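You operate a simulated robot arm through the tools that you are given. There is no shell and no other tool. Be economical: measure what you need, move in short steps, check, and stop when the job is done.

The job below is to be done with a simulated two-armed robot. You get a single attempt, and the scene is never put back.

## Task
Pick up the lens carton with one hand, pass it to the other hand and put it on the shelf under the long brown bench. Set down upright: lens carton.

Only the result counts: the job must be done as asked and must still hold three seconds after the hand-in. Knocking over, shifting, dropping, spilling or breaking anything else fails it.

## Robot
Two 7-joint arms with two-finger parallel grippers on one trunk, on a base that drives. Base frame: it is fixed to the floor where the robot stands at the start and does not move with it; the origin is under the middle of the robot, x ahead of it, y to its left, z up. Readings come in mm, rad, newtons and seconds.
The left shoulder is at the start at [60, 143, 776], the right one opposite. With the tool pointing down near the work surface each hand reaches from about 280 to 720 mm from the robot's upright axis, wherever it stands, measured 20 degrees to its own side. Places, roughly: shelf under the long brown bench [1100, 2400, 200]. Payload 1.57 kg a hand.
Tool frame (each hand has its own): the origin (TCP) lies between the finger pads and is the grasp point; the fingertips stand 30 mm ahead of it; z points along the fingers, y is the line along which they close. Largest opening 110 mm; finger width 24, thickness 12; the body of the gripper, 48 by 112 mm, starts 78 mm behind the TCP.
Orientation is that of the tool frame in the base frame, as a unit quaternion [x, y, z, w]. With the fingers straight down and closing along the base's y, the tool's x points along the base's -x, its y along +y and its z along -z.

## Interface
- The arms move only by the tool step_arm. It takes "left_series", "right_series" or both (then of equal length, played together; a hand with none holds still); each is a list of rows, each an object (a shift or turn left out is 0, a gripper value left out holds the last) with "grip": the closure, from 0 (fully open) to 1 (shut); "delta_pos": the shift along the base's x, y, z in mm, a list of three; "delta_rot": the turn, a rotation vector about the base's x, y, z in rad, a list of three. In form: [{"grip": grip, "delta_pos": [dx, dy, dz], "delta_rot": [rx, ry, rz]}, ...]. A call has 1 to 10 rows; each row is the pose to reach, as a shift and turn from the pose commanded when the call began. Each row takes 0.2 s and may step no farther than 50 mm and 0.15 rad from the row before; otherwise, or with a gripper value out of range, the whole call is refused. A pose out of reach is approached as far as the arm can. The call stops where the force on the tool passes 40 N (or 10 N more than at its start, if that is more) or the arm is blocked; 0.2 s more then pass. Each finger travels about 45 mm/s and halts on what it meets, pressing with about 43 N; the grip force reading is that of the motor and also rises with nothing between the fingers. The clock runs only during rows and for 0.2 s after the last one: add rows that repeat a pose to give the fingers time. The reply holds the time, the measured pose of the TCP, the force on the tool along the base axes, the opening and the grip force, in the units named above and with some noise, with the torque about the TCP (base axes, N m) and any sound that the robot's microphone picked up.
- Cameras (640 x 400 px; columns grow to the right, rows downward): "scene" is now at [43, -9.9, 1383.1]; the picture's right is [-0.14, -0.99, 0.00], its down [-0.79, 0.11, -0.61] and it looks along [0.60, -0.08, -0.79] (base axes); focal length 249 px, centre (320, 200). "left" rides on the left gripper at [70, -16, -141] in its tool frame; the picture's right is [0.23, 0.97, 0.00], its down [-0.86, 0.20, -0.48] and it looks along [-0.47, 0.11, 0.88] (tool axes); focal length 222 px, centre (320, 200). "right" rides on the right gripper at [70, 16, -141] in its tool frame; the picture's right is [-0.23, 0.97, 0.00], its down [-0.86, -0.20, -0.48] and it looks along [-0.47, -0.11, 0.88] (tool axes); focal length 222 px, centre (320, 200). There is no depth. A picture from a camera that has moved, and an enlarged one, comes with that camera's place and axes in the base frame and with its lens.
- camera(camera): a new picture of that camera. The clock stands still meanwhile.
- slide_trunk(by): slides the trunk up (or, below 0, down) by that many mm; the arms and the scene camera ride with it, the base frame stays. It gives what a move gives, with no picture.
- drive_base(legs): drives the robot by 1 to 6 legs, each [ahead, left, turn to the left] in mm, mm and rad, along the robot's own axes; the way and the turn of a leg run together, so that a leg with both is an arc; at most 1500 mm and 3.142 rad a leg. The arms and the cameras ride along, it lands a little off, and it stops where it bumps. It gives what a move gives.
- turn_head(pan, tilt): turns the head with the scene camera to pan (to the left, within 1.501 rad either way) and tilt (down, from -0.506 to 1.204), counted from straight ahead of the robot. It gives what a move gives.
- inspect(camera, box): a new picture of the part [left, top, right, bottom] of that camera's present view, enlarged. The clock stands still meanwhile.
- job_done(): hands the job in; it is judged then, once.

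Work in short steps. Places have to be worked out from the pictures, the camera data and where the tool is seen: move nearer, look again, correct. Check each grasp and each placing, and mend what went wrong. You have 120 turns and 108 pictures in all, those below and enlarged ones among them. Open the grippers and draw the arms clear of the work before you hand the job in, unless the task says otherwise; then end with one line.

The tools are called after ">>>" as name(argument=value, ...) on one line, values as JSON. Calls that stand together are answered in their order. step_arm: Moves the arms, as the interface text tells. Its arguments: {"type":"object","properties":{"left_series":{"type":"array","items":{"type":"object","properties":{"grip":{"type":"number"},"delta_pos":{"type":"array","items":{"type":"number"}},"delta_rot":{"type":"array","items":{"type":"number"}}}}},"right_series":{"type":"array","items":{"type":"object","properties":{"grip":{"type":"number"},"delta_pos":{"type":"array","items":{"type":"number"}},"delta_rot":{"type":"array","items":{"type":"number"}}}}}},"required":[]} The other tools are called the same way: slide_trunk (by) slides the trunk up or down; drive_base (legs) drives the base; turn_head (pan, tilt) turns the head that bears the scene camera; camera (camera) takes a picture; inspect (camera, box) takes an enlarged picture of a part of a camera's view; job_done () hands the job in.

At the start:

```text
t: 0.0
left_tool_pos: [354.5, 163.6, 796.6]
left_tool_rot: [0.0, 1.0, 0.0, 0.0]
left_contact_force: [1.1, 0.7, -0.7]
left_wrist_torque: [0.02, 0.01, -0.03]
left_opening: 109.8
left_grip_force: 0.1
right_tool_pos: [351.1, -171.5, 737.8]
right_tool_rot: [0.0, 1.0, 0.001, 0.0]
right_contact_force: [0.2, 0.1, 0.5]
right_wrist_torque: [-0.02, 0.05, -0.04]
right_opening: 110.1
right_grip_force: 0.1
trunk travel left (down, up): [-375.0, 215.0]
robot x, y, heading: [-1.8, -0.5, 0.001]
head pan, tilt: [-0.14, 0.916]
```

scene: 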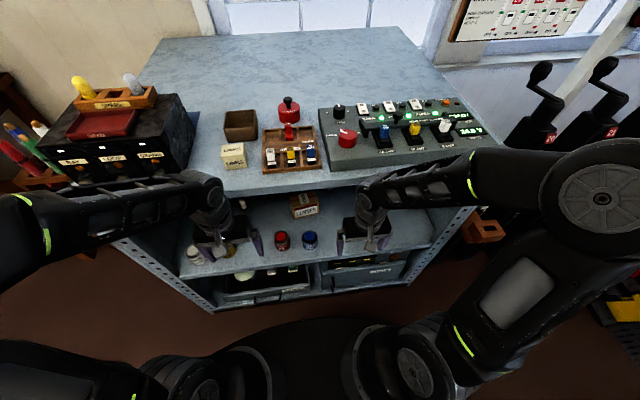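
right: 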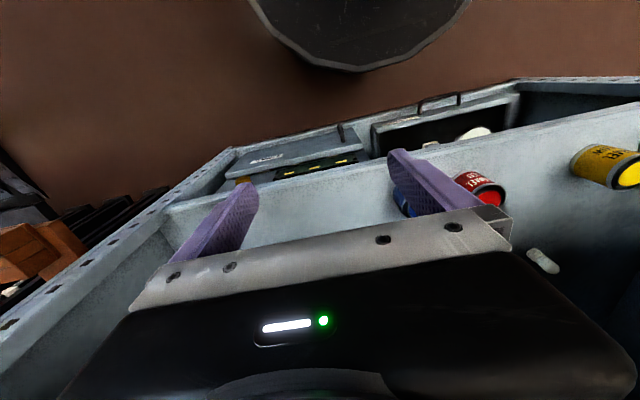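
left: 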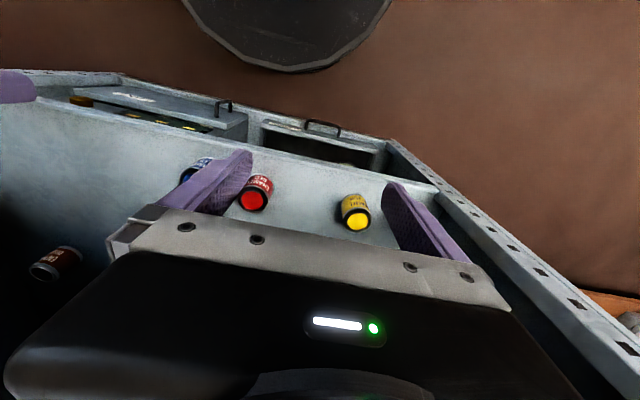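

I see two small labelled boxes: one on the bench top near (233,156) and one on the shelf near (305,205). I'll enlarge both to read the labels.

>>> inspect(camera="scene", box=[200, 90, 340, 178])

>>> inspect(camera="scene", box=[240, 180, 360, 255])

```text
4.55 times, centred on (270, 134) of scene
camera zoom: at [43.0, -9.9, 1383.1], right [-0.14, -0.99, 0.0], down [-0.79, 0.11, -0.61], along [0.6, -0.08, -0.79], focal length 1131 px, centre (547, 500)
```

zoom: 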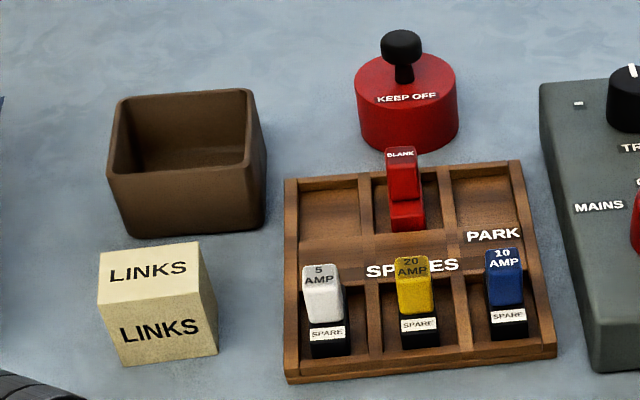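

```text
5.33 times, centred on (300, 218) of scene
camera zoom: at [43.0, -9.9, 1383.1], right [-0.14, -0.99, 0.0], down [-0.79, 0.11, -0.61], along [0.6, -0.08, -0.79], focal length 1327 px, centre (427, 107)
```

zoom: 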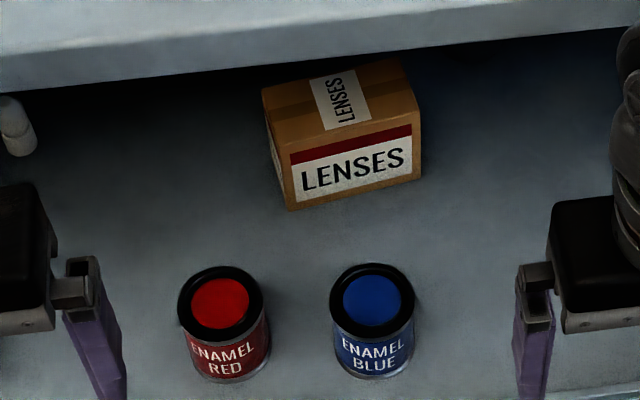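

The lens carton stands on the shelf under the grey bench, behind the red and blue enamel tins. I'll look left with the head to find the long brown bench.

>>> turn_head(pan=1.1, tilt=0.5)

>>> camera(camera="scene")

```text
t: 1.4
left_tool_pos: [354.3, 163.7, 796.0]
left_tool_rot: [0.0, 1.0, 0.001, 0.001]
left_contact_force: [-0.1, -0.2, 1.2]
left_wrist_torque: [-0.01, 0.01, 0.01]
left_opening: 109.8
left_grip_force: 0.2
right_tool_pos: [351.5, -170.7, 738.5]
right_tool_rot: [0.0, 1.0, 0.0, 0.001]
right_contact_force: [0.0, 0.4, 0.4]
right_wrist_torque: [-0.01, -0.02, -0.04]
right_opening: 110.1
right_grip_force: 0.0
trunk travel left (down, up): [-375.0, 215.0]
robot x, y, heading: [0.4, 1.7, 0.004]
head pan, tilt: [1.1, 0.499]
```

```text
102 pictures are left
camera scene: at [10.6, 81.5, 1418.2], right [0.89, -0.45, 0.0], down [-0.22, -0.43, -0.88], along [0.4, 0.78, -0.48], focal length 249 px, centre (320, 200)
```

scene: 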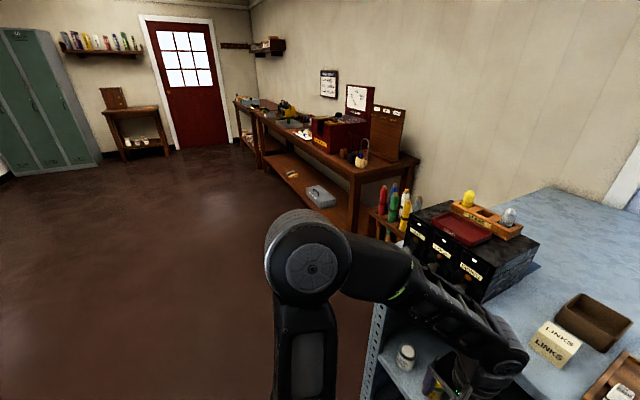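

The brown bench runs along y with its low shelf open towards -x. Next I back away from the grey bench so that I can see into its shelf with the trunk lowered.

>>> drive_base(legs=[[-350, 0, 0]])

>>> turn_head(pan=0.0, tilt=0.6)

>>> camera(camera="scene")

>>> slide_trunk(by=-250)

>>> camera(camera="scene")

```text
t: 3.7
left_tool_pos: [4.1, 164.5, 797.2]
left_tool_rot: [0.0, 1.0, 0.0, -0.001]
left_contact_force: [-0.2, -0.3, -0.1]
left_wrist_torque: [-0.01, -0.03, 0.0]
left_opening: 110.2
left_grip_force: 0.0
right_tool_pos: [1.4, -170.2, 737.6]
right_tool_rot: [0.0, 1.0, 0.0, 0.0]
right_contact_force: [0.3, -0.2, 0.5]
right_wrist_torque: [-0.01, -0.02, 0.01]
right_opening: 110.0
right_grip_force: 0.1
trunk travel left (down, up): [-375.0, 215.0]
robot x, y, heading: [-348.4, -1.6, 0.003]
head pan, tilt: [1.1, 0.499]
```

```text
t: 5.0
left_tool_pos: [3.7, 164.6, 796.2]
left_tool_rot: [-0.001, 1.0, 0.0, 0.0]
left_contact_force: [0.3, -0.2, -0.3]
left_wrist_torque: [0.01, -0.01, 0.01]
left_opening: 110.0
left_grip_force: 0.2
right_tool_pos: [1.6, -170.7, 737.5]
right_tool_rot: [0.0, 1.0, 0.001, 0.0]
right_contact_force: [0.2, 1.3, 0.8]
right_wrist_torque: [0.0, 0.04, 0.02]
right_opening: 110.2
right_grip_force: 0.1
trunk travel left (down, up): [-375.0, 215.0]
robot x, y, heading: [-346.9, 4.6, -0.002]
head pan, tilt: [0.0, 0.6]
```

```text
101 pictures are left
camera scene: at [-292.3, 0.5, 1409.1], right [0.0, -1.0, 0.0], down [-0.56, 0.0, -0.83], along [0.83, 0.0, -0.56], focal length 249 px, centre (320, 200)
```

scene: 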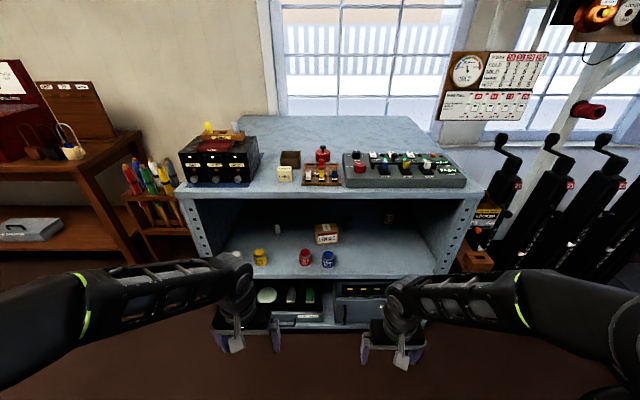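

```text
t: 7.6
left_tool_pos: [3.5, 163.7, 546.0]
left_tool_rot: [-0.001, 1.0, 0.0, 0.0]
left_contact_force: [-0.3, 0.4, 0.0]
left_wrist_torque: [0.02, 0.03, -0.01]
left_opening: 110.0
left_grip_force: 0.1
right_tool_pos: [1.0, -171.6, 487.2]
right_tool_rot: [0.0, 1.0, 0.0, 0.001]
right_contact_force: [0.7, -0.4, 0.3]
right_wrist_torque: [0.05, -0.02, -0.03]
right_opening: 110.1
right_grip_force: 0.0
trunk travel left (down, up): [-125.0, 465.0]
robot x, y, heading: [-352.0, -1.5, 0.003]
head pan, tilt: [0.0, 0.6]
```

```text
100 pictures are left
camera scene: at [-292.3, 0.4, 1159.1], right [0.0, -1.0, 0.0], down [-0.56, 0.0, -0.83], along [0.83, 0.0, -0.56], focal length 249 px, centre (320, 200)
```

scene: 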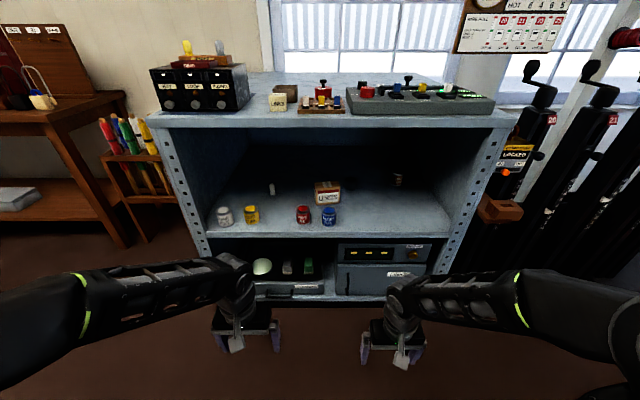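

Now the shelf is in clear view. I'll enlarge the carton area in it for measuring.

>>> inspect(camera="scene", box=[200, 100, 440, 250])

>>> inspect(camera="scene", box=[280, 170, 360, 220])

```text
2.67 times, centred on (320, 175) of scene
camera zoom: at [-292.3, 0.4, 1159.1], right [0.0, -1.0, 0.0], down [-0.56, 0.0, -0.83], along [0.83, 0.0, -0.56], focal length 663 px, centre (320, 267)
```

zoom: 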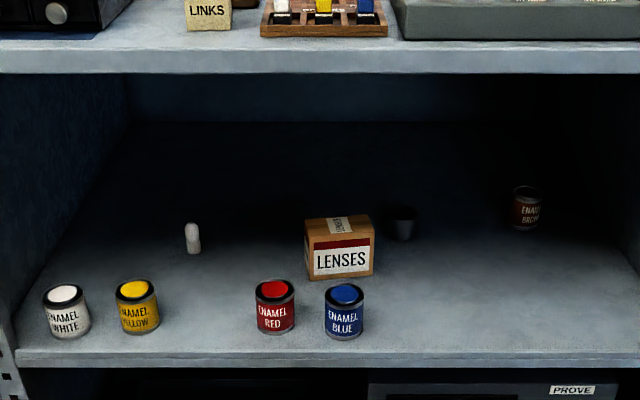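

```text
8.00 times, centred on (320, 195) of scene
camera zoom: at [-292.3, 0.4, 1159.1], right [0.0, -1.0, 0.0], down [-0.56, 0.0, -0.83], along [0.83, 0.0, -0.56], focal length 1990 px, centre (320, 240)
```

zoom: 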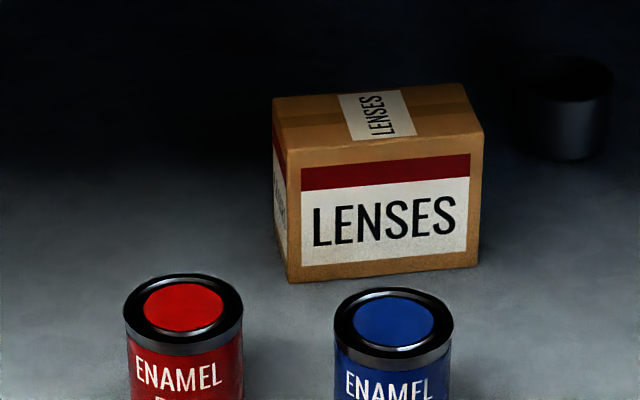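

I judge the carton to be at about (649, -31), standing from z≈519 to 606, some 107 wide, 59 deep and 87 tall, yawed about +0.14 rad. The bench opening runs from z≈519 to 925. I plan for the left hand to grip its 59 mm depth from the upper left with a tilted tool, so I set the trunk and turn the left tool while still clear.

>>> slide_trunk(by=100)

>>> step_arm(left_series=[{"delta_rot": [0, 0, 0.15]}, {"delta_rot": [0, 0, 0.3]}, {"delta_rot": [0, 0, 0.45]}, {"delta_rot": [0, 0, 0.6]}, {"delta_rot": [0, 0, 0.75]}, {"delta_rot": [0, 0, 0.9]}, {"delta_rot": [0, 0, 1.05]}, {"delta_rot": [0, 0, 1.2]}, {"delta_rot": [0, 0, 1.35]}, {"delta_rot": [0, 0, 1.5]}])

```text
t: 8.9
left_tool_pos: [2.8, 164.3, 645.9]
left_tool_rot: [-0.001, 1.0, 0.001, 0.0]
left_contact_force: [-0.2, 0.1, -0.4]
left_wrist_torque: [-0.02, -0.03, 0.0]
left_opening: 110.2
left_grip_force: 0.1
right_tool_pos: [1.6, -170.0, 587.5]
right_tool_rot: [0.001, 1.0, 0.0, 0.0]
right_contact_force: [-0.1, -0.3, -0.3]
right_wrist_torque: [-0.02, 0.0, -0.01]
right_opening: 109.9
right_grip_force: 0.0
trunk travel left (down, up): [-225.0, 365.0]
robot x, y, heading: [-352.3, -0.5, -0.002]
head pan, tilt: [0.0, 0.6]
```

```text
t: 11.1
left_tool_pos: [3.8, 165.9, 645.4]
left_tool_rot: [-0.683, 0.731, 0.001, 0.0]
left_contact_force: [-0.2, 0.8, 0.0]
left_wrist_torque: [0.0, 0.04, -0.01]
left_opening: 110.1
left_grip_force: 0.0
right_tool_pos: [2.0, -171.2, 587.2]
right_tool_rot: [-0.001, 1.0, 0.0, 0.001]
right_contact_force: [0.8, 0.2, 0.6]
right_wrist_torque: [0.02, -0.04, -0.02]
right_opening: 110.0
right_grip_force: 0.1
trunk travel left (down, up): [-225.0, 365.0]
robot x, y, heading: [-350.4, -2.1, 0.005]
head pan, tilt: [0.0, 0.6]
```

The left yaw went well. Now the rest of the yaw, and after it the tilt about the closing axis.

>>> step_arm(left_series=[{"delta_rot": [0, 0, 0.105], "delta_pos": [0, 0, 25]}, {"delta_rot": [0, 0, 0.21], "delta_pos": [0, 0, 50]}])

>>> step_arm(left_series=[{"delta_rot": [-0.1386, -0.0196, 0], "delta_pos": [30, 0, 0]}, {"delta_rot": [-0.277, -0.039, 0], "delta_pos": [60, 0, 0]}, {"delta_rot": [-0.416, -0.0588, 0], "delta_pos": [90, 0, 0]}, {"delta_rot": [-0.554, -0.0784, 0], "delta_pos": [120, 0, 0]}, {"delta_rot": [-0.693, -0.098, 0], "delta_pos": [150, 0, 0]}, {"delta_rot": [-0.861, -0.122, 0], "delta_pos": [180, 0, 0]}], right_series=[{"delta_pos": [-10, 0, 20]}, {"delta_pos": [-20, 0, 40]}, {"delta_pos": [-30, 0, 60]}, {"delta_pos": [-40, 0, 80]}, {"delta_pos": [-50, 0, 100]}, {"delta_pos": [-60, 0, 120]}])

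>>> camera(camera="scene")

```text
t: 11.7
left_tool_pos: [4.4, 164.9, 696.8]
left_tool_rot: [0.755, -0.656, 0.0, -0.001]
left_contact_force: [0.4, 0.3, 0.4]
left_wrist_torque: [-0.01, -0.04, 0.0]
left_opening: 110.2
left_grip_force: 0.1
right_tool_pos: [1.3, -170.7, 589.3]
right_tool_rot: [0.0, 1.0, 0.0, 0.0]
right_contact_force: [-0.5, 1.0, 0.2]
right_wrist_torque: [0.01, 0.0, 0.0]
right_opening: 109.9
right_grip_force: 0.0
trunk travel left (down, up): [-225.0, 365.0]
robot x, y, heading: [-348.1, 2.3, 0.0]
head pan, tilt: [0.0, 0.6]
```

```text
refused: row 6 steps farther than a row can; nothing moved
```

```text
97 pictures are left
camera scene: at [-292.3, 0.4, 1259.1], right [0.0, -1.0, 0.0], down [-0.56, 0.0, -0.83], along [0.83, 0.0, -0.56], focal length 249 px, centre (320, 200)
```

scene: 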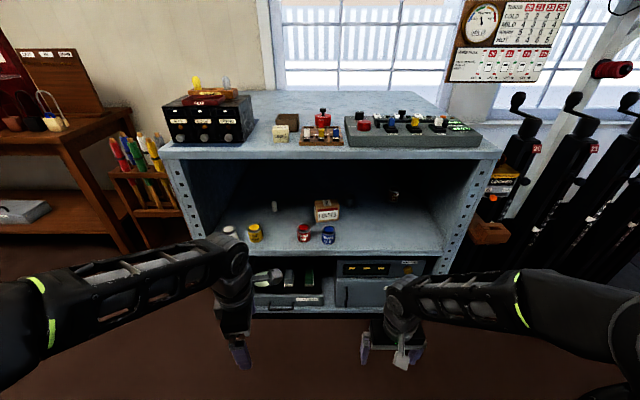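

The tilt call was refused because its last row stepped too far; I send it again with even steps.

>>> step_arm(left_series=[{"delta_rot": [-0.1386, -0.0196, 0], "delta_pos": [30, 0, 0]}, {"delta_rot": [-0.277, -0.039, 0], "delta_pos": [60, 0, 0]}, {"delta_rot": [-0.416, -0.0588, 0], "delta_pos": [90, 0, 0]}, {"delta_rot": [-0.554, -0.0784, 0], "delta_pos": [120, 0, 0]}, {"delta_rot": [-0.693, -0.098, 0], "delta_pos": [150, 0, 0]}, {"delta_rot": [-0.831, -0.1176, 0], "delta_pos": [180, 0, 0]}, {"delta_rot": [-0.861, -0.122, 0], "delta_pos": [210, 0, 0]}], right_series=[{"delta_pos": [-10, 0, 20]}, {"delta_pos": [-20, 0, 40]}, {"delta_pos": [-30, 0, 60]}, {"delta_pos": [-40, 0, 80]}, {"delta_pos": [-50, 0, 100]}, {"delta_pos": [-60, 0, 120]}, {"delta_pos": [-60, 0, 120]}])

>>> camera(camera="scene")

```text
t: 13.3
left_tool_pos: [215.5, 164.5, 695.7]
left_tool_rot: [0.684, -0.595, 0.319, 0.276]
left_contact_force: [0.0, -0.5, 0.0]
left_wrist_torque: [-0.02, 0.0, -0.01]
left_opening: 109.8
left_grip_force: 0.1
right_tool_pos: [-58.2, -173.7, 708.6]
right_tool_rot: [-0.001, 1.0, 0.0, 0.001]
right_contact_force: [-0.5, 0.2, -0.2]
right_wrist_torque: [0.04, 0.03, -0.01]
right_opening: 109.9
right_grip_force: 0.0
trunk travel left (down, up): [-225.0, 365.0]
robot x, y, heading: [-349.0, -1.7, 0.002]
head pan, tilt: [0.0, 0.6]
```

```text
96 pictures are left
camera scene: at [-292.3, 0.5, 1259.1], right [0.0, -1.0, 0.0], down [-0.56, 0.0, -0.83], along [0.83, 0.0, -0.56], focal length 249 px, centre (320, 200)
```

scene: 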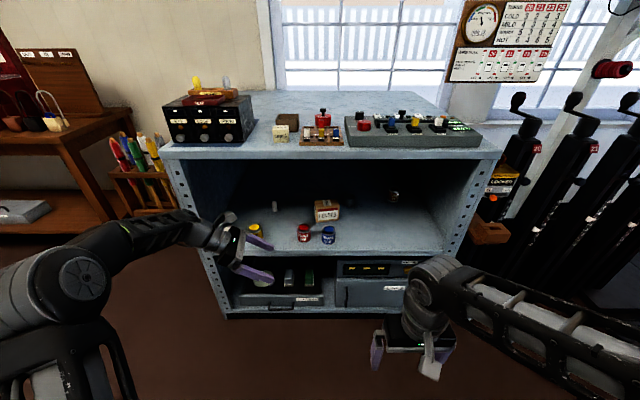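

The left tool is tilted as wanted. I shift it right and down so that the wrist passes through the opening, then drive in most of the way.

>>> step_arm(left_series=[{"delta_pos": [0, -40, -12]}, {"delta_pos": [0, -80, -24]}, {"delta_pos": [0, -110, -36]}])

>>> drive_base(legs=[[200, 0, 0]])

>>> camera(camera="scene")

>>> camera(camera="left")

```text
t: 14.1
left_tool_pos: [214.6, 55.5, 658.3]
left_tool_rot: [0.685, -0.595, 0.318, 0.276]
left_contact_force: [-0.9, 0.5, 0.5]
left_wrist_torque: [0.02, 0.01, 0.03]
left_opening: 109.9
left_grip_force: 0.1
right_tool_pos: [-57.3, -172.8, 708.3]
right_tool_rot: [-0.001, 1.0, 0.0, 0.0]
right_contact_force: [-0.8, 0.7, 0.7]
right_wrist_torque: [0.01, 0.0, 0.04]
right_opening: 110.4
right_grip_force: 0.1
trunk travel left (down, up): [-225.0, 365.0]
robot x, y, heading: [-353.6, -2.8, 0.001]
head pan, tilt: [0.0, 0.6]
```

```text
t: 15.8
left_tool_pos: [418.7, 57.2, 659.5]
left_tool_rot: [0.686, -0.594, 0.319, 0.275]
left_contact_force: [-0.1, -0.1, 0.4]
left_wrist_torque: [0.0, -0.03, -0.02]
left_opening: 110.1
left_grip_force: 0.0
right_tool_pos: [146.8, -172.2, 707.9]
right_tool_rot: [-0.001, 1.0, 0.0, 0.0]
right_contact_force: [-0.2, 0.3, -0.5]
right_wrist_torque: [-0.01, -0.02, 0.02]
right_opening: 110.1
right_grip_force: 0.0
trunk travel left (down, up): [-225.0, 365.0]
robot x, y, heading: [-143.4, 1.5, 0.003]
head pan, tilt: [0.0, 0.6]
```

```text
95 pictures are left
camera scene: at [-88.2, 1.1, 1259.1], right [0.0, -1.0, 0.0], down [-0.56, 0.0, -0.83], along [0.83, 0.0, -0.56], focal length 249 px, centre (320, 200)
```

scene: 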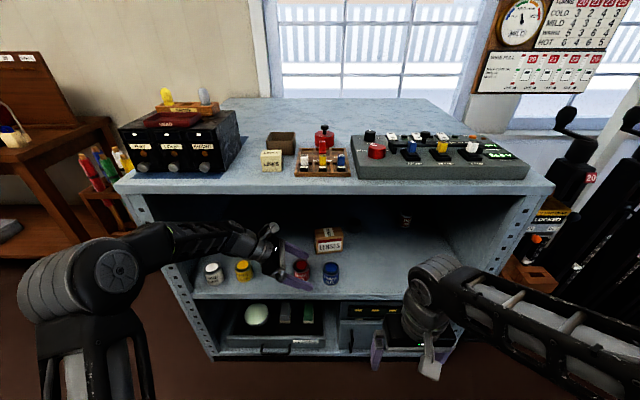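

```text
94 pictures are left
camera left: at [425.9, 122.0, 804.2], right [-0.94, -0.28, 0.17], down [-0.33, 0.88, -0.34], along [-0.05, -0.38, -0.92], focal length 222 px, centre (320, 200)
```

left: 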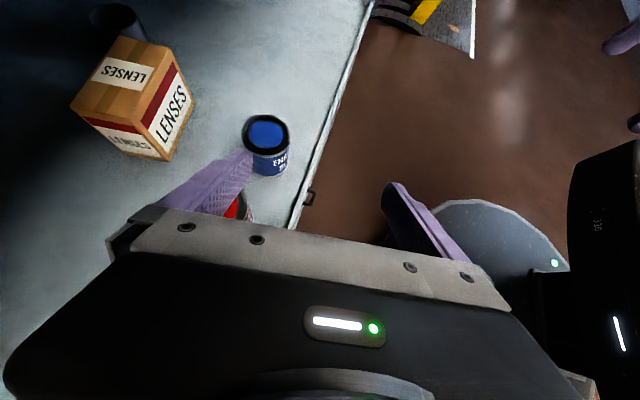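

The wrist view shows the carton clearly and roughly where I judged it. I enlarge it to refine its corners.

>>> inspect(camera="left", box=[40, 0, 296, 160])

>>> inspect(camera="scene", box=[220, 200, 380, 300])

```text
2.50 times, centred on (168, 80) of left
camera zoom: at [425.9, 122.0, 804.2], right [-0.94, -0.28, 0.17], down [-0.33, 0.88, -0.34], along [-0.05, -0.38, -0.92], focal length 555 px, centre (700, 500)
```

zoom: 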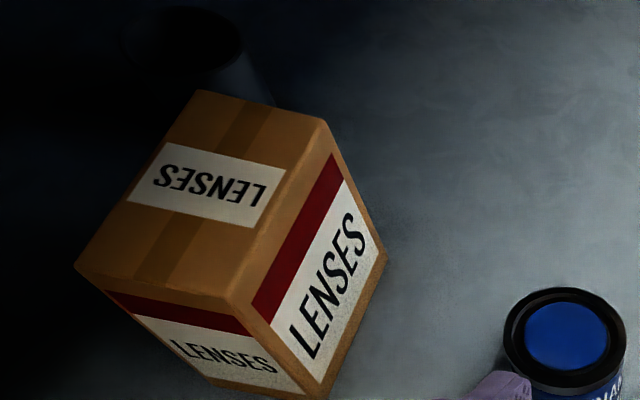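

```text
4.00 times, centred on (300, 250) of scene
camera zoom: at [-88.2, 1.1, 1259.1], right [0.0, -1.0, 0.0], down [-0.56, 0.0, -0.83], along [0.83, 0.0, -0.56], focal length 995 px, centre (400, 0)
```

zoom: 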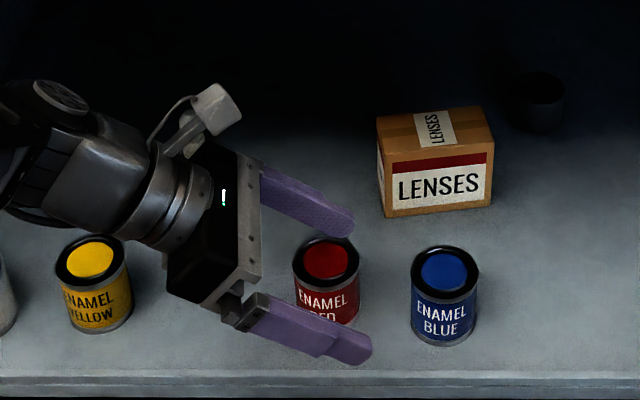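

Triangulating from both views puts the carton at centre (668, -35), z 508–584, about 64×108×76 mm, yaw about 0.17; the tin tops are near 572. I lower the tool slightly, drive in the rest of the way and look.

>>> step_arm(left_series=[{"delta_pos": [0, 0, -20], "delta_rot": [0, 0, 0.03]}])

>>> drive_base(legs=[[150, 0, 0]])

>>> camera(camera="scene")

>>> camera(camera="left")

```text
t: 16.2
left_tool_pos: [418.9, 57.4, 639.3]
left_tool_rot: [0.694, -0.584, 0.323, 0.27]
left_contact_force: [-0.1, -0.5, 1.0]
left_wrist_torque: [-0.03, 0.0, 0.01]
left_opening: 110.3
left_grip_force: 0.1
right_tool_pos: [146.3, -171.6, 707.8]
right_tool_rot: [-0.002, 1.0, 0.0, 0.0]
right_contact_force: [0.5, 0.8, 0.5]
right_wrist_torque: [0.0, 0.01, 0.01]
right_opening: 110.1
right_grip_force: 0.0
trunk travel left (down, up): [-225.0, 365.0]
robot x, y, heading: [-145.2, 1.1, 0.003]
head pan, tilt: [0.0, 0.6]
```

```text
t: 17.6
left_tool_pos: [537.1, 59.3, 628.1]
left_tool_rot: [0.7, -0.579, 0.308, 0.282]
left_contact_force: [0.4, 0.0, 0.1]
left_wrist_torque: [0.01, -0.01, 0.0]
left_opening: 109.9
left_grip_force: 0.2
right_tool_pos: [283.7, -169.6, 710.5]
right_tool_rot: [-0.008, 1.0, 0.0, 0.002]
right_contact_force: [0.4, 0.0, 0.5]
right_wrist_torque: [-0.03, 0.0, 0.0]
right_opening: 110.0
right_grip_force: 0.0
trunk travel left (down, up): [-225.0, 365.0]
robot x, y, heading: [-6.7, 0.6, 0.011]
head pan, tilt: [0.0, 0.6]
stopped in leg 1: the robot was blocked; the commanded pose is now the measured one
```

```text
91 pictures are left
camera scene: at [45.3, 1.0, 1260.1], right [0.01, -1.0, 0.0], down [-0.56, -0.01, -0.83], along [0.83, 0.01, -0.56], focal length 249 px, centre (320, 200)
```

scene: 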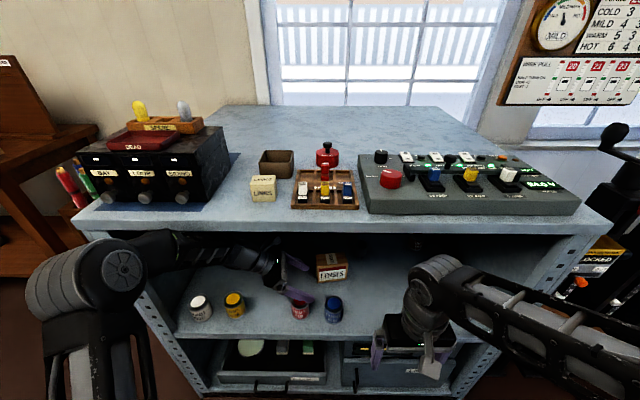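

```text
90 pictures are left
camera left: at [548.9, 124.0, 772.6], right [-0.93, -0.31, 0.21], down [-0.37, 0.87, -0.33], along [-0.08, -0.38, -0.92], focal length 222 px, centre (320, 200)
```

left: 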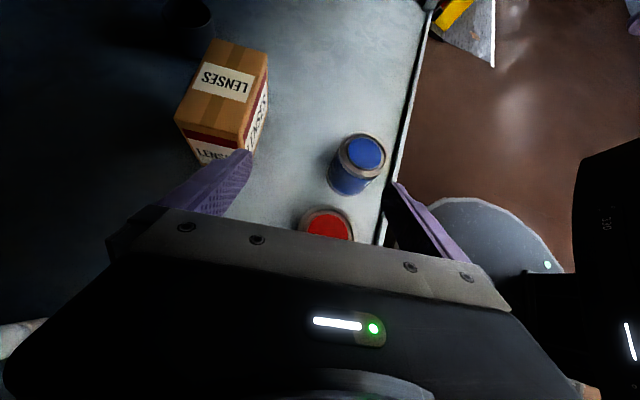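

The robot was blocked, and my estimate puts the left elbow (x≈374, z≈874) up against the bench-top edge. I back out and lower the trunk so that the elbow sits lower, then bring the tool back to height.

>>> drive_base(legs=[[-230, 0, 0]])

>>> slide_trunk(by=-170)

>>> step_arm(left_series=[{"delta_pos": [0, 0, 35]}, {"delta_pos": [0, 0, 70]}, {"delta_pos": [0, 0, 105]}, {"delta_pos": [0, 0, 140]}, {"delta_pos": [0, 0, 170]}], right_series=[{"delta_pos": [0, 0, 35]}, {"delta_pos": [0, 0, 70]}, {"delta_pos": [0, 0, 105]}, {"delta_pos": [0, 0, 140]}, {"delta_pos": [0, 0, 170]}])

>>> camera(camera="scene")

```text
t: 19.3
left_tool_pos: [318.7, 55.7, 626.0]
left_tool_rot: [0.7, -0.58, 0.308, 0.282]
left_contact_force: [-0.1, 0.6, 0.2]
left_wrist_torque: [-0.02, -0.01, 0.02]
left_opening: 110.0
left_grip_force: 0.0
right_tool_pos: [62.7, -170.9, 709.3]
right_tool_rot: [-0.005, 1.0, 0.001, -0.001]
right_contact_force: [-0.2, -0.7, -0.3]
right_wrist_torque: [0.0, 0.01, 0.0]
right_opening: 110.0
right_grip_force: 0.0
trunk travel left (down, up): [-225.0, 365.0]
robot x, y, heading: [-233.7, -3.6, 0.011]
head pan, tilt: [0.0, 0.6]
```

```text
t: 21.2
left_tool_pos: [318.5, 55.3, 456.0]
left_tool_rot: [0.699, -0.581, 0.307, 0.283]
left_contact_force: [-0.1, 0.4, -0.1]
left_wrist_torque: [0.01, 0.0, -0.01]
left_opening: 110.0
left_grip_force: 0.2
right_tool_pos: [63.6, -173.1, 537.7]
right_tool_rot: [-0.007, 1.0, 0.0, 0.0]
right_contact_force: [0.0, 0.5, 0.1]
right_wrist_torque: [-0.01, 0.0, 0.0]
right_opening: 110.2
right_grip_force: 0.1
trunk travel left (down, up): [-55.0, 535.0]
robot x, y, heading: [-232.0, -1.8, 0.014]
head pan, tilt: [0.0, 0.6]
```

```text
t: 22.4
left_tool_pos: [320.0, 56.8, 624.6]
left_tool_rot: [0.699, -0.58, 0.308, 0.282]
left_contact_force: [-0.1, 0.0, -0.1]
left_wrist_torque: [0.02, -0.05, 0.0]
left_opening: 110.0
left_grip_force: 0.1
right_tool_pos: [69.5, -170.5, 637.6]
right_tool_rot: [-0.007, 1.0, 0.0, -0.001]
right_contact_force: [-0.1, -0.2, 0.4]
right_wrist_torque: [0.01, 0.02, -0.03]
right_opening: 109.8
right_grip_force: 0.0
right hand out of reach, approached as far as the arm can: row 3, 4, 5
trunk travel left (down, up): [-55.0, 535.0]
robot x, y, heading: [-226.6, -2.6, 0.011]
head pan, tilt: [0.0, 0.6]
```

```text
89 pictures are left
camera scene: at [-172.5, -1.6, 1089.1], right [0.01, -1.0, 0.0], down [-0.56, -0.01, -0.83], along [0.82, 0.01, -0.56], focal length 249 px, centre (320, 200)
```

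scene: 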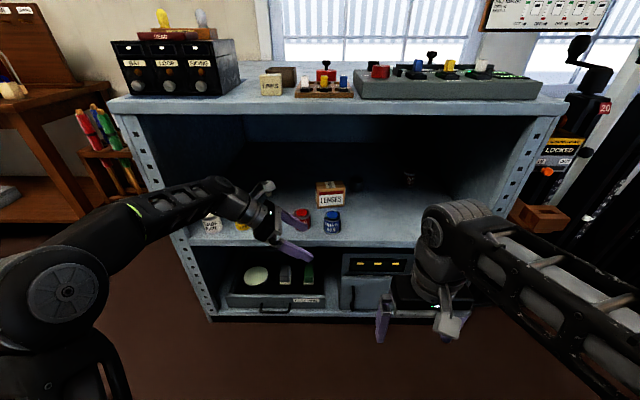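

The elbow now sits well below the bench top. I level the closing axis by about 0.04 rad, raise the tool 20 mm for tin clearance and drive in.

>>> step_arm(left_series=[{"delta_pos": [0, -5, 20], "delta_rot": [0.0065, -0.0375, 0]}])

>>> drive_base(legs=[[220, 0, -0.01]])

>>> camera(camera="scene")

>>> camera(camera="left")

```text
t: 22.8
left_tool_pos: [320.4, 52.4, 645.3]
left_tool_rot: [0.695, -0.585, 0.32, 0.268]
left_contact_force: [0.3, 0.3, 0.5]
left_wrist_torque: [0.0, 0.0, -0.04]
left_opening: 110.0
left_grip_force: 0.1
right_tool_pos: [70.3, -171.8, 636.3]
right_tool_rot: [-0.007, 1.0, 0.001, -0.001]
right_contact_force: [-0.3, -1.1, 0.6]
right_wrist_torque: [0.04, 0.02, 0.03]
right_opening: 109.9
right_grip_force: 0.0
trunk travel left (down, up): [-55.0, 535.0]
robot x, y, heading: [-232.6, -0.8, 0.009]
head pan, tilt: [0.0, 0.6]
```

```text
t: 24.5
left_tool_pos: [544.7, 45.9, 645.3]
left_tool_rot: [0.692, -0.589, 0.318, 0.271]
left_contact_force: [-0.4, 0.4, 1.0]
left_wrist_torque: [-0.04, 0.0, -0.04]
left_opening: 109.8
left_grip_force: 0.1
right_tool_pos: [292.1, -172.4, 637.3]
right_tool_rot: [-0.001, 1.0, 0.0, 0.0]
right_contact_force: [0.2, -0.6, 0.1]
right_wrist_torque: [-0.01, 0.01, -0.02]
right_opening: 109.9
right_grip_force: 0.0
trunk travel left (down, up): [-55.0, 535.0]
robot x, y, heading: [-9.7, -4.6, -0.002]
head pan, tilt: [0.0, 0.6]
```

```text
88 pictures are left
camera scene: at [50.9, -0.8, 1089.1], right [0.0, -1.0, 0.0], down [-0.56, 0.0, -0.83], along [0.83, 0.0, -0.56], focal length 249 px, centre (320, 200)
```

scene: 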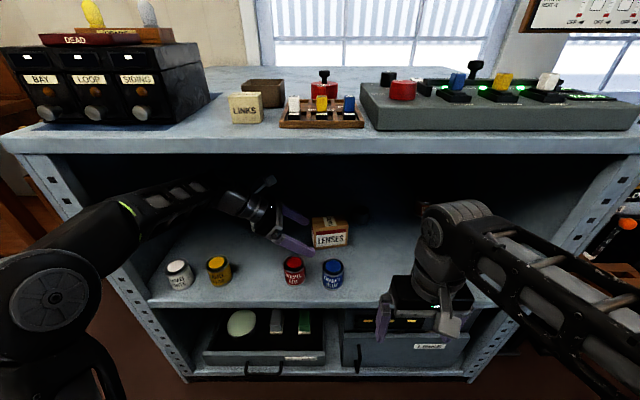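

```text
87 pictures are left
camera left: at [550.8, 110.5, 790.3], right [-0.94, -0.3, 0.17], down [-0.34, 0.88, -0.34], along [-0.05, -0.38, -0.93], focal length 222 px, centre (320, 200)
```

left: 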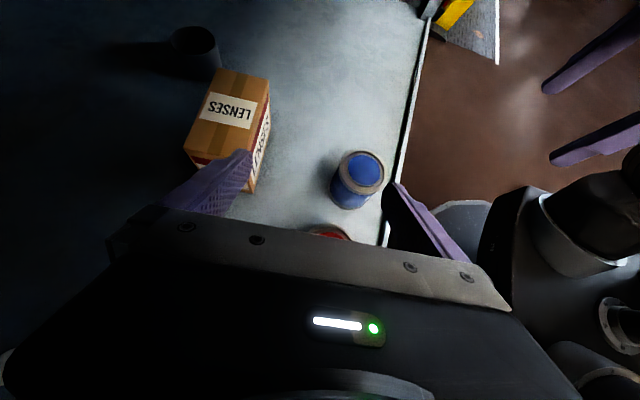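

All clear so far. I move the open gripper to the pre-grasp point, 110 mm back along the tool axis from the grasp.

>>> step_arm(left_series=[{"delta_pos": [36, 6, 0]}, {"delta_pos": [72, 12, 0]}, {"delta_pos": [108, 17, -5]}, {"delta_pos": [108, 17, -18]}])

>>> camera(camera="left")

>>> inspect(camera="scene", box=[200, 160, 400, 285])

```text
t: 25.5
left_tool_pos: [654.5, 65.2, 628.2]
left_tool_rot: [0.692, -0.589, 0.317, 0.271]
left_contact_force: [-0.3, -0.6, -0.3]
left_wrist_torque: [-0.01, 0.01, -0.01]
left_opening: 110.1
left_grip_force: 0.0
right_tool_pos: [291.7, -174.5, 637.4]
right_tool_rot: [-0.001, 1.0, 0.0, 0.0]
right_contact_force: [-0.7, -0.5, -0.6]
right_wrist_torque: [0.01, 0.0, 0.02]
right_opening: 110.1
right_grip_force: 0.1
trunk travel left (down, up): [-55.0, 535.0]
robot x, y, heading: [-2.4, -2.0, 0.003]
head pan, tilt: [0.0, 0.6]
```

```text
86 pictures are left
camera left: at [661.2, 128.7, 773.5], right [-0.94, -0.3, 0.17], down [-0.34, 0.88, -0.34], along [-0.05, -0.38, -0.93], focal length 222 px, centre (320, 200)
```

left: 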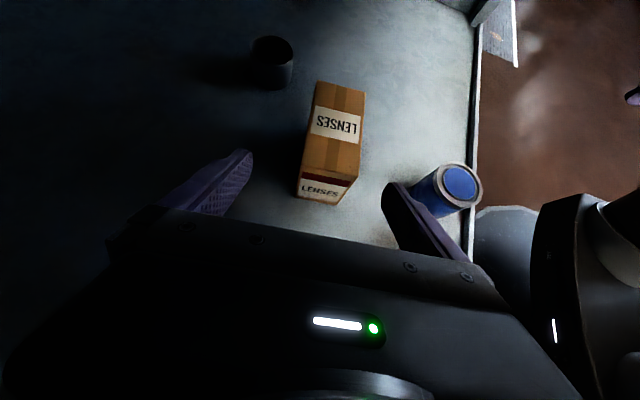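

```text
3.20 times, centred on (300, 222) of scene
camera zoom: at [51.0, -0.8, 1089.1], right [0.0, -1.0, 0.0], down [-0.57, 0.0, -0.82], along [0.82, 0.0, -0.57], focal length 796 px, centre (384, 128)
```

zoom: 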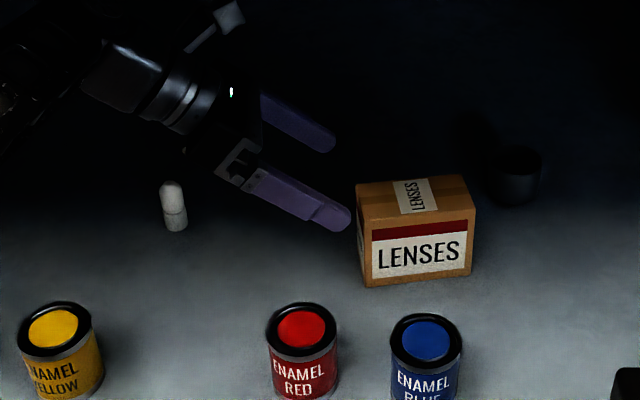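

The fingers straddle the carton's centre line with about 20 mm to spare on each side. I advance along the tool axis in two stages.

>>> step_arm(left_series=[{"delta_pos": [3, -21, -18]}, {"delta_pos": [6, -42, -36]}, {"delta_pos": [7.5, -54, -46]}])

>>> camera(camera="left")

>>> inspect(camera="scene", box=[240, 180, 400, 280])

```text
t: 26.3
left_tool_pos: [658.3, 11.0, 581.2]
left_tool_rot: [0.691, -0.59, 0.319, 0.271]
left_contact_force: [-1.1, 0.1, -1.0]
left_wrist_torque: [0.03, 0.02, -0.01]
left_opening: 109.9
left_grip_force: 0.1
right_tool_pos: [292.2, -172.4, 637.5]
right_tool_rot: [-0.002, 1.0, 0.0, 0.0]
right_contact_force: [-0.2, -0.5, -0.4]
right_wrist_torque: [-0.04, 0.01, -0.03]
right_opening: 110.0
right_grip_force: 0.0
trunk travel left (down, up): [-55.0, 535.0]
robot x, y, heading: [-10.6, 0.5, 0.004]
head pan, tilt: [0.0, 0.6]
```

```text
84 pictures are left
camera left: at [665.9, 74.8, 727.1], right [-0.94, -0.3, 0.17], down [-0.34, 0.88, -0.34], along [-0.05, -0.38, -0.93], focal length 222 px, centre (320, 200)
```

left: 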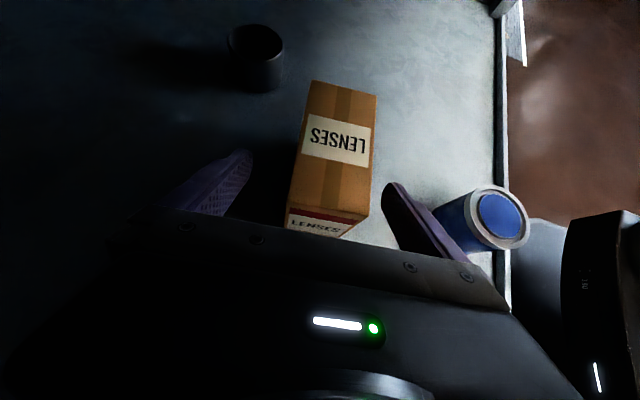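

```text
4.00 times, centred on (320, 230) of scene
camera zoom: at [50.9, -0.8, 1089.1], right [0.0, -1.0, 0.0], down [-0.56, 0.0, -0.83], along [0.83, 0.0, -0.56], focal length 995 px, centre (320, 80)
```

zoom: 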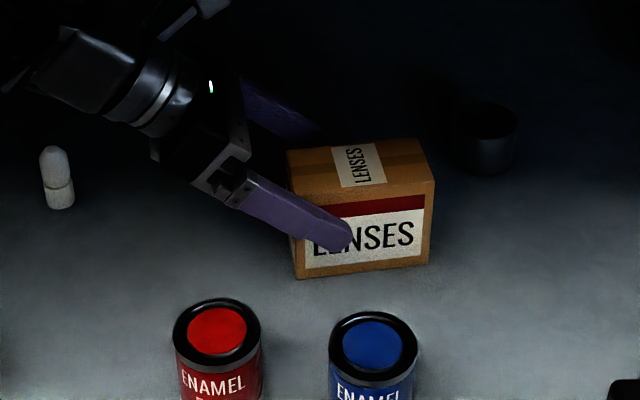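

The carton lies about 6 mm nearer the front finger, so I correct in x while advancing the last 40 mm, then close.

>>> step_arm(left_series=[{"delta_pos": [-2, -16, -13]}, {"delta_pos": [-1, -31, -25]}, {"delta_pos": [-1, -31, -25], "grip": 1}, {"delta_pos": [-1, -31, -25], "grip": 1}, {"delta_pos": [-1, -31, -25], "grip": 1}, {"delta_pos": [-1, -31, -25], "grip": 1}, {"delta_pos": [-1, -31, -25], "grip": 1}])

>>> camera(camera="left")

>>> inspect(camera="scene", box=[240, 180, 400, 280])

```text
t: 27.9
left_tool_pos: [658.6, -18.9, 556.8]
left_tool_rot: [0.691, -0.59, 0.318, 0.271]
left_contact_force: [1.0, -1.1, -0.1]
left_wrist_torque: [-0.02, -0.06, 0.02]
left_opening: 57.9
left_grip_force: 31.2
right_tool_pos: [292.1, -173.3, 638.0]
right_tool_rot: [0.0, 1.0, 0.0, 0.0]
right_contact_force: [0.4, -0.9, -0.1]
right_wrist_torque: [0.0, 0.01, 0.03]
right_opening: 109.9
right_grip_force: 0.1
trunk travel left (down, up): [-55.0, 535.0]
robot x, y, heading: [-9.1, 0.9, 0.001]
head pan, tilt: [0.0, 0.6]
```

```text
82 pictures are left
camera left: at [664.7, 44.3, 702.1], right [-0.94, -0.3, 0.17], down [-0.34, 0.88, -0.34], along [-0.05, -0.38, -0.93], focal length 222 px, centre (320, 200)
```

left: 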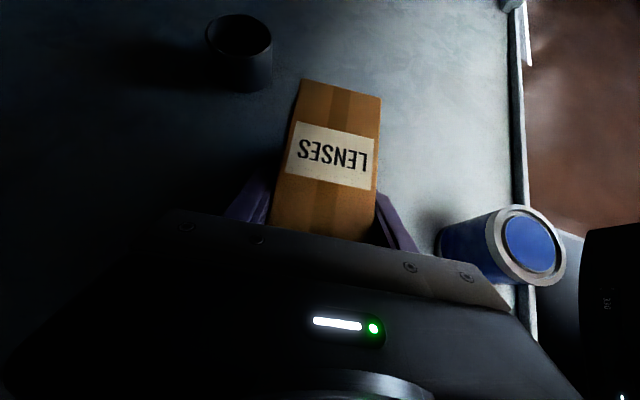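

```text
4.00 times, centred on (320, 230) of scene
camera zoom: at [51.0, -0.9, 1089.1], right [0.0, -1.0, 0.0], down [-0.57, 0.0, -0.82], along [0.82, 0.0, -0.57], focal length 995 px, centre (320, 80)
```

zoom: 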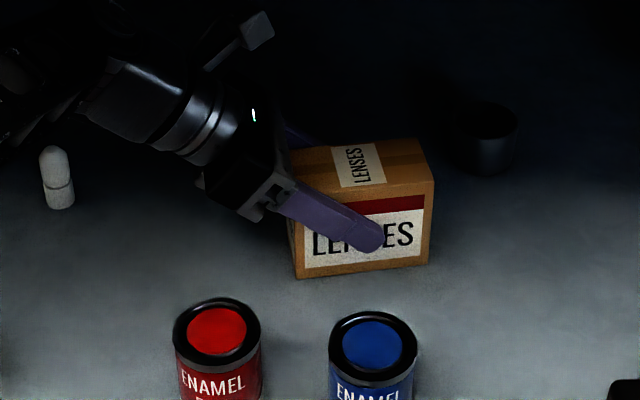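

Gripped at 58 mm opening. I lift 100 mm, with a check on the way.

>>> step_arm(left_series=[{"delta_pos": [0, 0, 15]}, {"delta_pos": [0, 0, 30]}, {"delta_pos": [0, 0, 50]}, {"delta_pos": [0, 0, 75]}, {"delta_pos": [0, 0, 100]}])

>>> camera(camera="scene")

```text
t: 29.1
left_tool_pos: [658.5, -20.5, 655.4]
left_tool_rot: [0.691, -0.59, 0.317, 0.271]
left_contact_force: [-0.7, -0.4, -2.3]
left_wrist_torque: [0.0, 0.03, 0.0]
left_opening: 57.7
left_grip_force: 42.8
right_tool_pos: [292.7, -172.8, 637.1]
right_tool_rot: [-0.001, 1.0, 0.0, 0.0]
right_contact_force: [-0.6, -0.9, 1.1]
right_wrist_torque: [0.01, 0.02, 0.02]
right_opening: 110.2
right_grip_force: 0.0
trunk travel left (down, up): [-55.0, 535.0]
robot x, y, heading: [-7.7, -2.6, -0.002]
head pan, tilt: [0.0, 0.6]
```

```text
80 pictures are left
camera scene: at [51.3, -0.8, 1089.0], right [0.0, -1.0, 0.0], down [-0.57, 0.0, -0.82], along [0.82, 0.0, -0.57], focal length 249 px, centre (320, 200)
```

scene: 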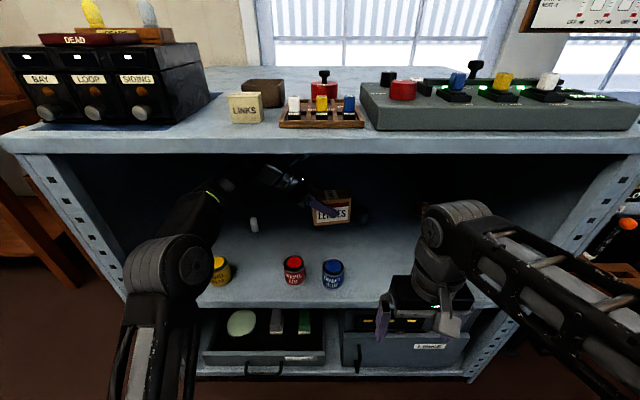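

The carton is held and hangs about 35 mm above the tin tops. I reverse straight out.

>>> drive_base(legs=[[-450, 0, 0]])

>>> camera(camera="scene")

>>> camera(camera="right")

```text
t: 31.9
left_tool_pos: [211.5, -23.1, 655.5]
left_tool_rot: [0.69, -0.591, 0.317, 0.272]
left_contact_force: [0.0, 0.3, -4.2]
left_wrist_torque: [0.06, -0.02, 0.0]
left_opening: 57.6
left_grip_force: 43.3
right_tool_pos: [-157.1, -173.7, 637.8]
right_tool_rot: [0.001, 1.0, -0.001, -0.001]
right_contact_force: [0.3, -0.3, -0.6]
right_wrist_torque: [-0.02, 0.0, 0.04]
right_opening: 110.0
right_grip_force: 0.1
trunk travel left (down, up): [-55.0, 535.0]
robot x, y, heading: [-453.5, -1.3, -0.001]
head pan, tilt: [0.0, 0.6]
```

```text
79 pictures are left
camera scene: at [-396.9, -0.9, 1089.1], right [0.0, -1.0, 0.0], down [-0.57, 0.0, -0.82], along [0.82, 0.0, -0.57], focal length 249 px, centre (320, 200)
```

scene: 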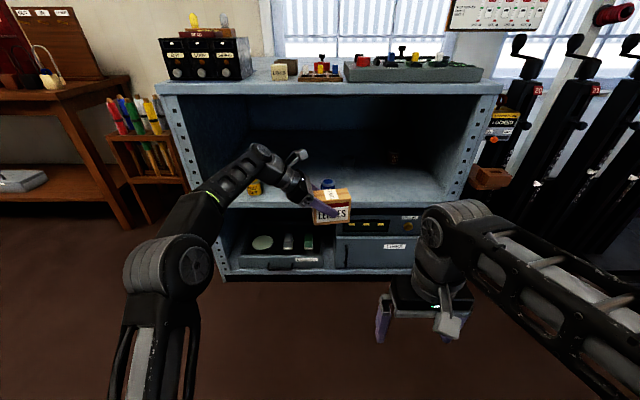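

```text
78 pictures are left
camera right: at [-226.7, -156.3, 777.8], right [0.23, 0.97, 0.0], down [0.85, -0.2, 0.48], along [0.47, -0.11, -0.88], focal length 222 px, centre (320, 200)
```

right: 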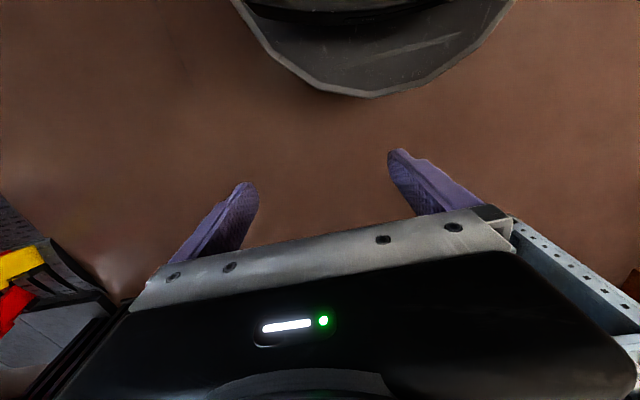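

The carton is out and secure. I raise the trunk for a comfortable handover, then bring the left hand lower and closer while turning the right hand.

>>> slide_trunk(by=250)

>>> step_arm(left_series=[{"delta_pos": [-15, 10, -18]}, {"delta_pos": [-30, 20, -36]}, {"delta_pos": [-45, 30, -54]}, {"delta_pos": [-60, 40, -72]}, {"delta_pos": [-75, 50, -90]}, {"delta_pos": [-90, 60, -108]}, {"delta_pos": [-105, 70, -126]}, {"delta_pos": [-120, 80, -144]}, {"delta_pos": [-135, 90, -162]}, {"delta_pos": [-150, 100, -180]}], right_series=[{"delta_pos": [10, -10, -15], "delta_rot": [0, 0, -0.14]}, {"delta_pos": [20, -20, -30], "delta_rot": [0, 0, -0.28]}, {"delta_pos": [30, -30, -45], "delta_rot": [0, 0, -0.42]}, {"delta_pos": [40, -40, -60], "delta_rot": [0, 0, -0.56]}, {"delta_pos": [50, -50, -75], "delta_rot": [0, 0, -0.7]}, {"delta_pos": [60, -60, -90], "delta_rot": [0, 0, -0.84]}, {"delta_pos": [70, -70, -105], "delta_rot": [0, 0, -0.98]}, {"delta_pos": [80, -80, -120], "delta_rot": [0, 0, -1.12]}, {"delta_pos": [90, -90, -135], "delta_rot": [0, 0, -1.26]}, {"delta_pos": [100, -100, -150], "delta_rot": [0, 0, -1.4]}])

>>> camera(camera="scene")

```text
t: 34.4
left_tool_pos: [211.3, -23.5, 906.7]
left_tool_rot: [0.691, -0.591, 0.317, 0.271]
left_contact_force: [0.2, 0.7, -3.7]
left_wrist_torque: [0.06, 0.0, -0.02]
left_opening: 58.0
left_grip_force: 42.9
right_tool_pos: [-155.3, -174.1, 887.7]
right_tool_rot: [0.001, 1.0, 0.001, 0.0]
right_contact_force: [-0.7, 0.6, 0.3]
right_wrist_torque: [0.02, 0.03, 0.02]
right_opening: 110.2
right_grip_force: 0.0
trunk travel left (down, up): [-305.0, 285.0]
robot x, y, heading: [-454.2, -1.5, -0.002]
head pan, tilt: [0.0, 0.6]
```

```text
t: 36.6
left_tool_pos: [60.3, 78.4, 726.6]
left_tool_rot: [0.69, -0.591, 0.318, 0.271]
left_contact_force: [-0.1, -0.9, -3.9]
left_wrist_torque: [0.06, 0.02, 0.0]
left_opening: 58.1
left_grip_force: 43.1
right_tool_pos: [-57.0, -273.9, 735.7]
right_tool_rot: [0.646, 0.763, 0.0, 0.0]
right_contact_force: [-1.2, -0.4, -0.9]
right_wrist_torque: [-0.07, -0.01, -0.02]
right_opening: 110.1
right_grip_force: 0.0
trunk travel left (down, up): [-305.0, 285.0]
robot x, y, heading: [-455.7, -2.7, -0.001]
head pan, tilt: [0.0, 0.6]
```

```text
77 pictures are left
camera scene: at [-396.8, -0.9, 1339.1], right [0.0, -1.0, 0.0], down [-0.57, 0.0, -0.82], along [0.82, 0.0, -0.57], focal length 249 px, centre (320, 200)
```

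scene: 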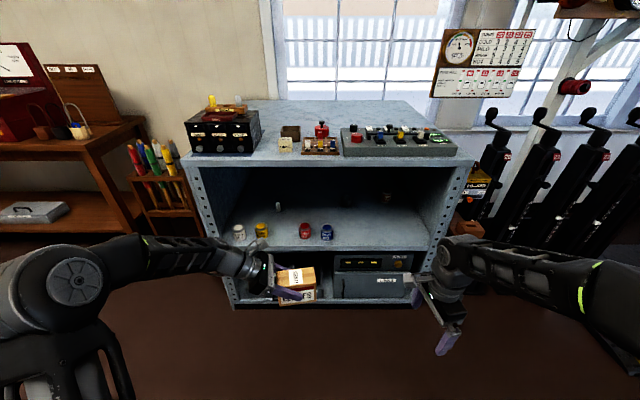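

Both arms are where I wanted. Now I tilt the right tool so that it points left and slightly down, camera side up, keeping its distance.

>>> step_arm(right_series=[{"delta_pos": [15, 0, 5], "delta_rot": [0.144, 0.0248, 0]}, {"delta_pos": [30, 0, 10], "delta_rot": [0.288, 0.0497, 0]}, {"delta_pos": [45, 0, 15], "delta_rot": [0.432, 0.0745, 0]}, {"delta_pos": [60, 0, 20], "delta_rot": [0.576, 0.0994, 0]}, {"delta_pos": [75, 0, 25], "delta_rot": [0.72, 0.124, 0]}, {"delta_pos": [90, 0, 30], "delta_rot": [0.864, 0.149, 0]}, {"delta_pos": [105, 0, 35], "delta_rot": [1.008, 0.174, 0]}, {"delta_pos": [120, 0, 40], "delta_rot": [1.152, 0.199, 0]}])

>>> camera(camera="scene")

>>> camera(camera="right")

```text
t: 38.6
left_tool_pos: [60.9, 78.4, 726.2]
left_tool_rot: [0.69, -0.591, 0.317, 0.272]
left_contact_force: [0.2, -1.5, -2.9]
left_wrist_torque: [0.09, 0.04, 0.01]
left_opening: 58.1
left_grip_force: 43.2
right_tool_pos: [16.1, -267.4, 704.6]
right_tool_rot: [0.632, 0.656, 0.216, -0.351]
right_contact_force: [0.5, 0.0, -0.3]
right_wrist_torque: [0.02, 0.0, 0.01]
right_opening: 109.9
right_grip_force: 0.0
right hand out of reach, approached as far as the arm can: row 6, 7, 8
trunk travel left (down, up): [-305.0, 285.0]
robot x, y, heading: [-453.9, 2.0, -0.002]
head pan, tilt: [0.0, 0.6]
stopped in row 8 (right hand): the arm was blocked; the commanded pose is now the measured one
```

```text
76 pictures are left
camera scene: at [-396.4, -0.2, 1339.2], right [0.0, -1.0, 0.0], down [-0.57, 0.0, -0.82], along [0.82, 0.0, -0.57], focal length 249 px, centre (320, 200)
```

scene: 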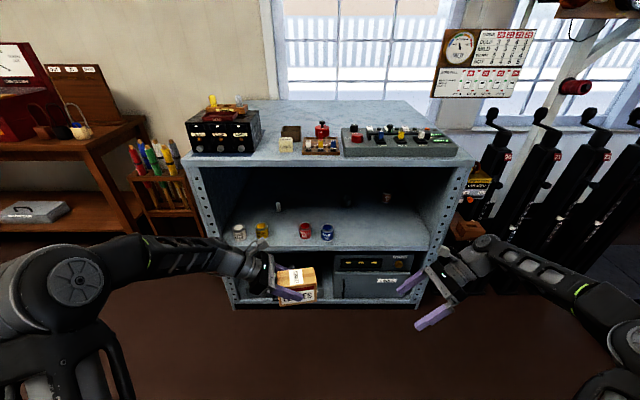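

```text
75 pictures are left
camera right: at [61.9, -318.8, 845.4], right [0.94, -0.05, -0.32], down [-0.14, -0.95, -0.28], along [-0.29, 0.31, -0.9], focal length 222 px, centre (320, 200)
```

right: 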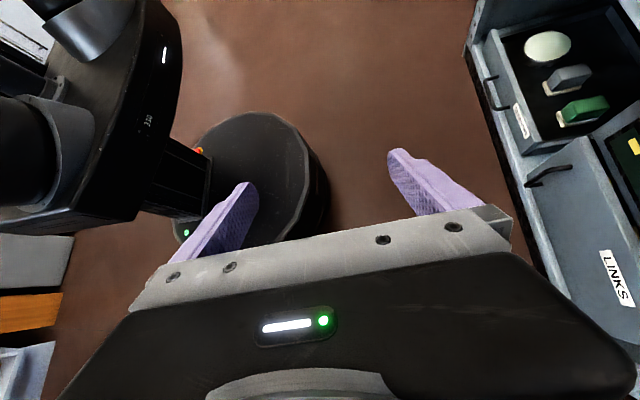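

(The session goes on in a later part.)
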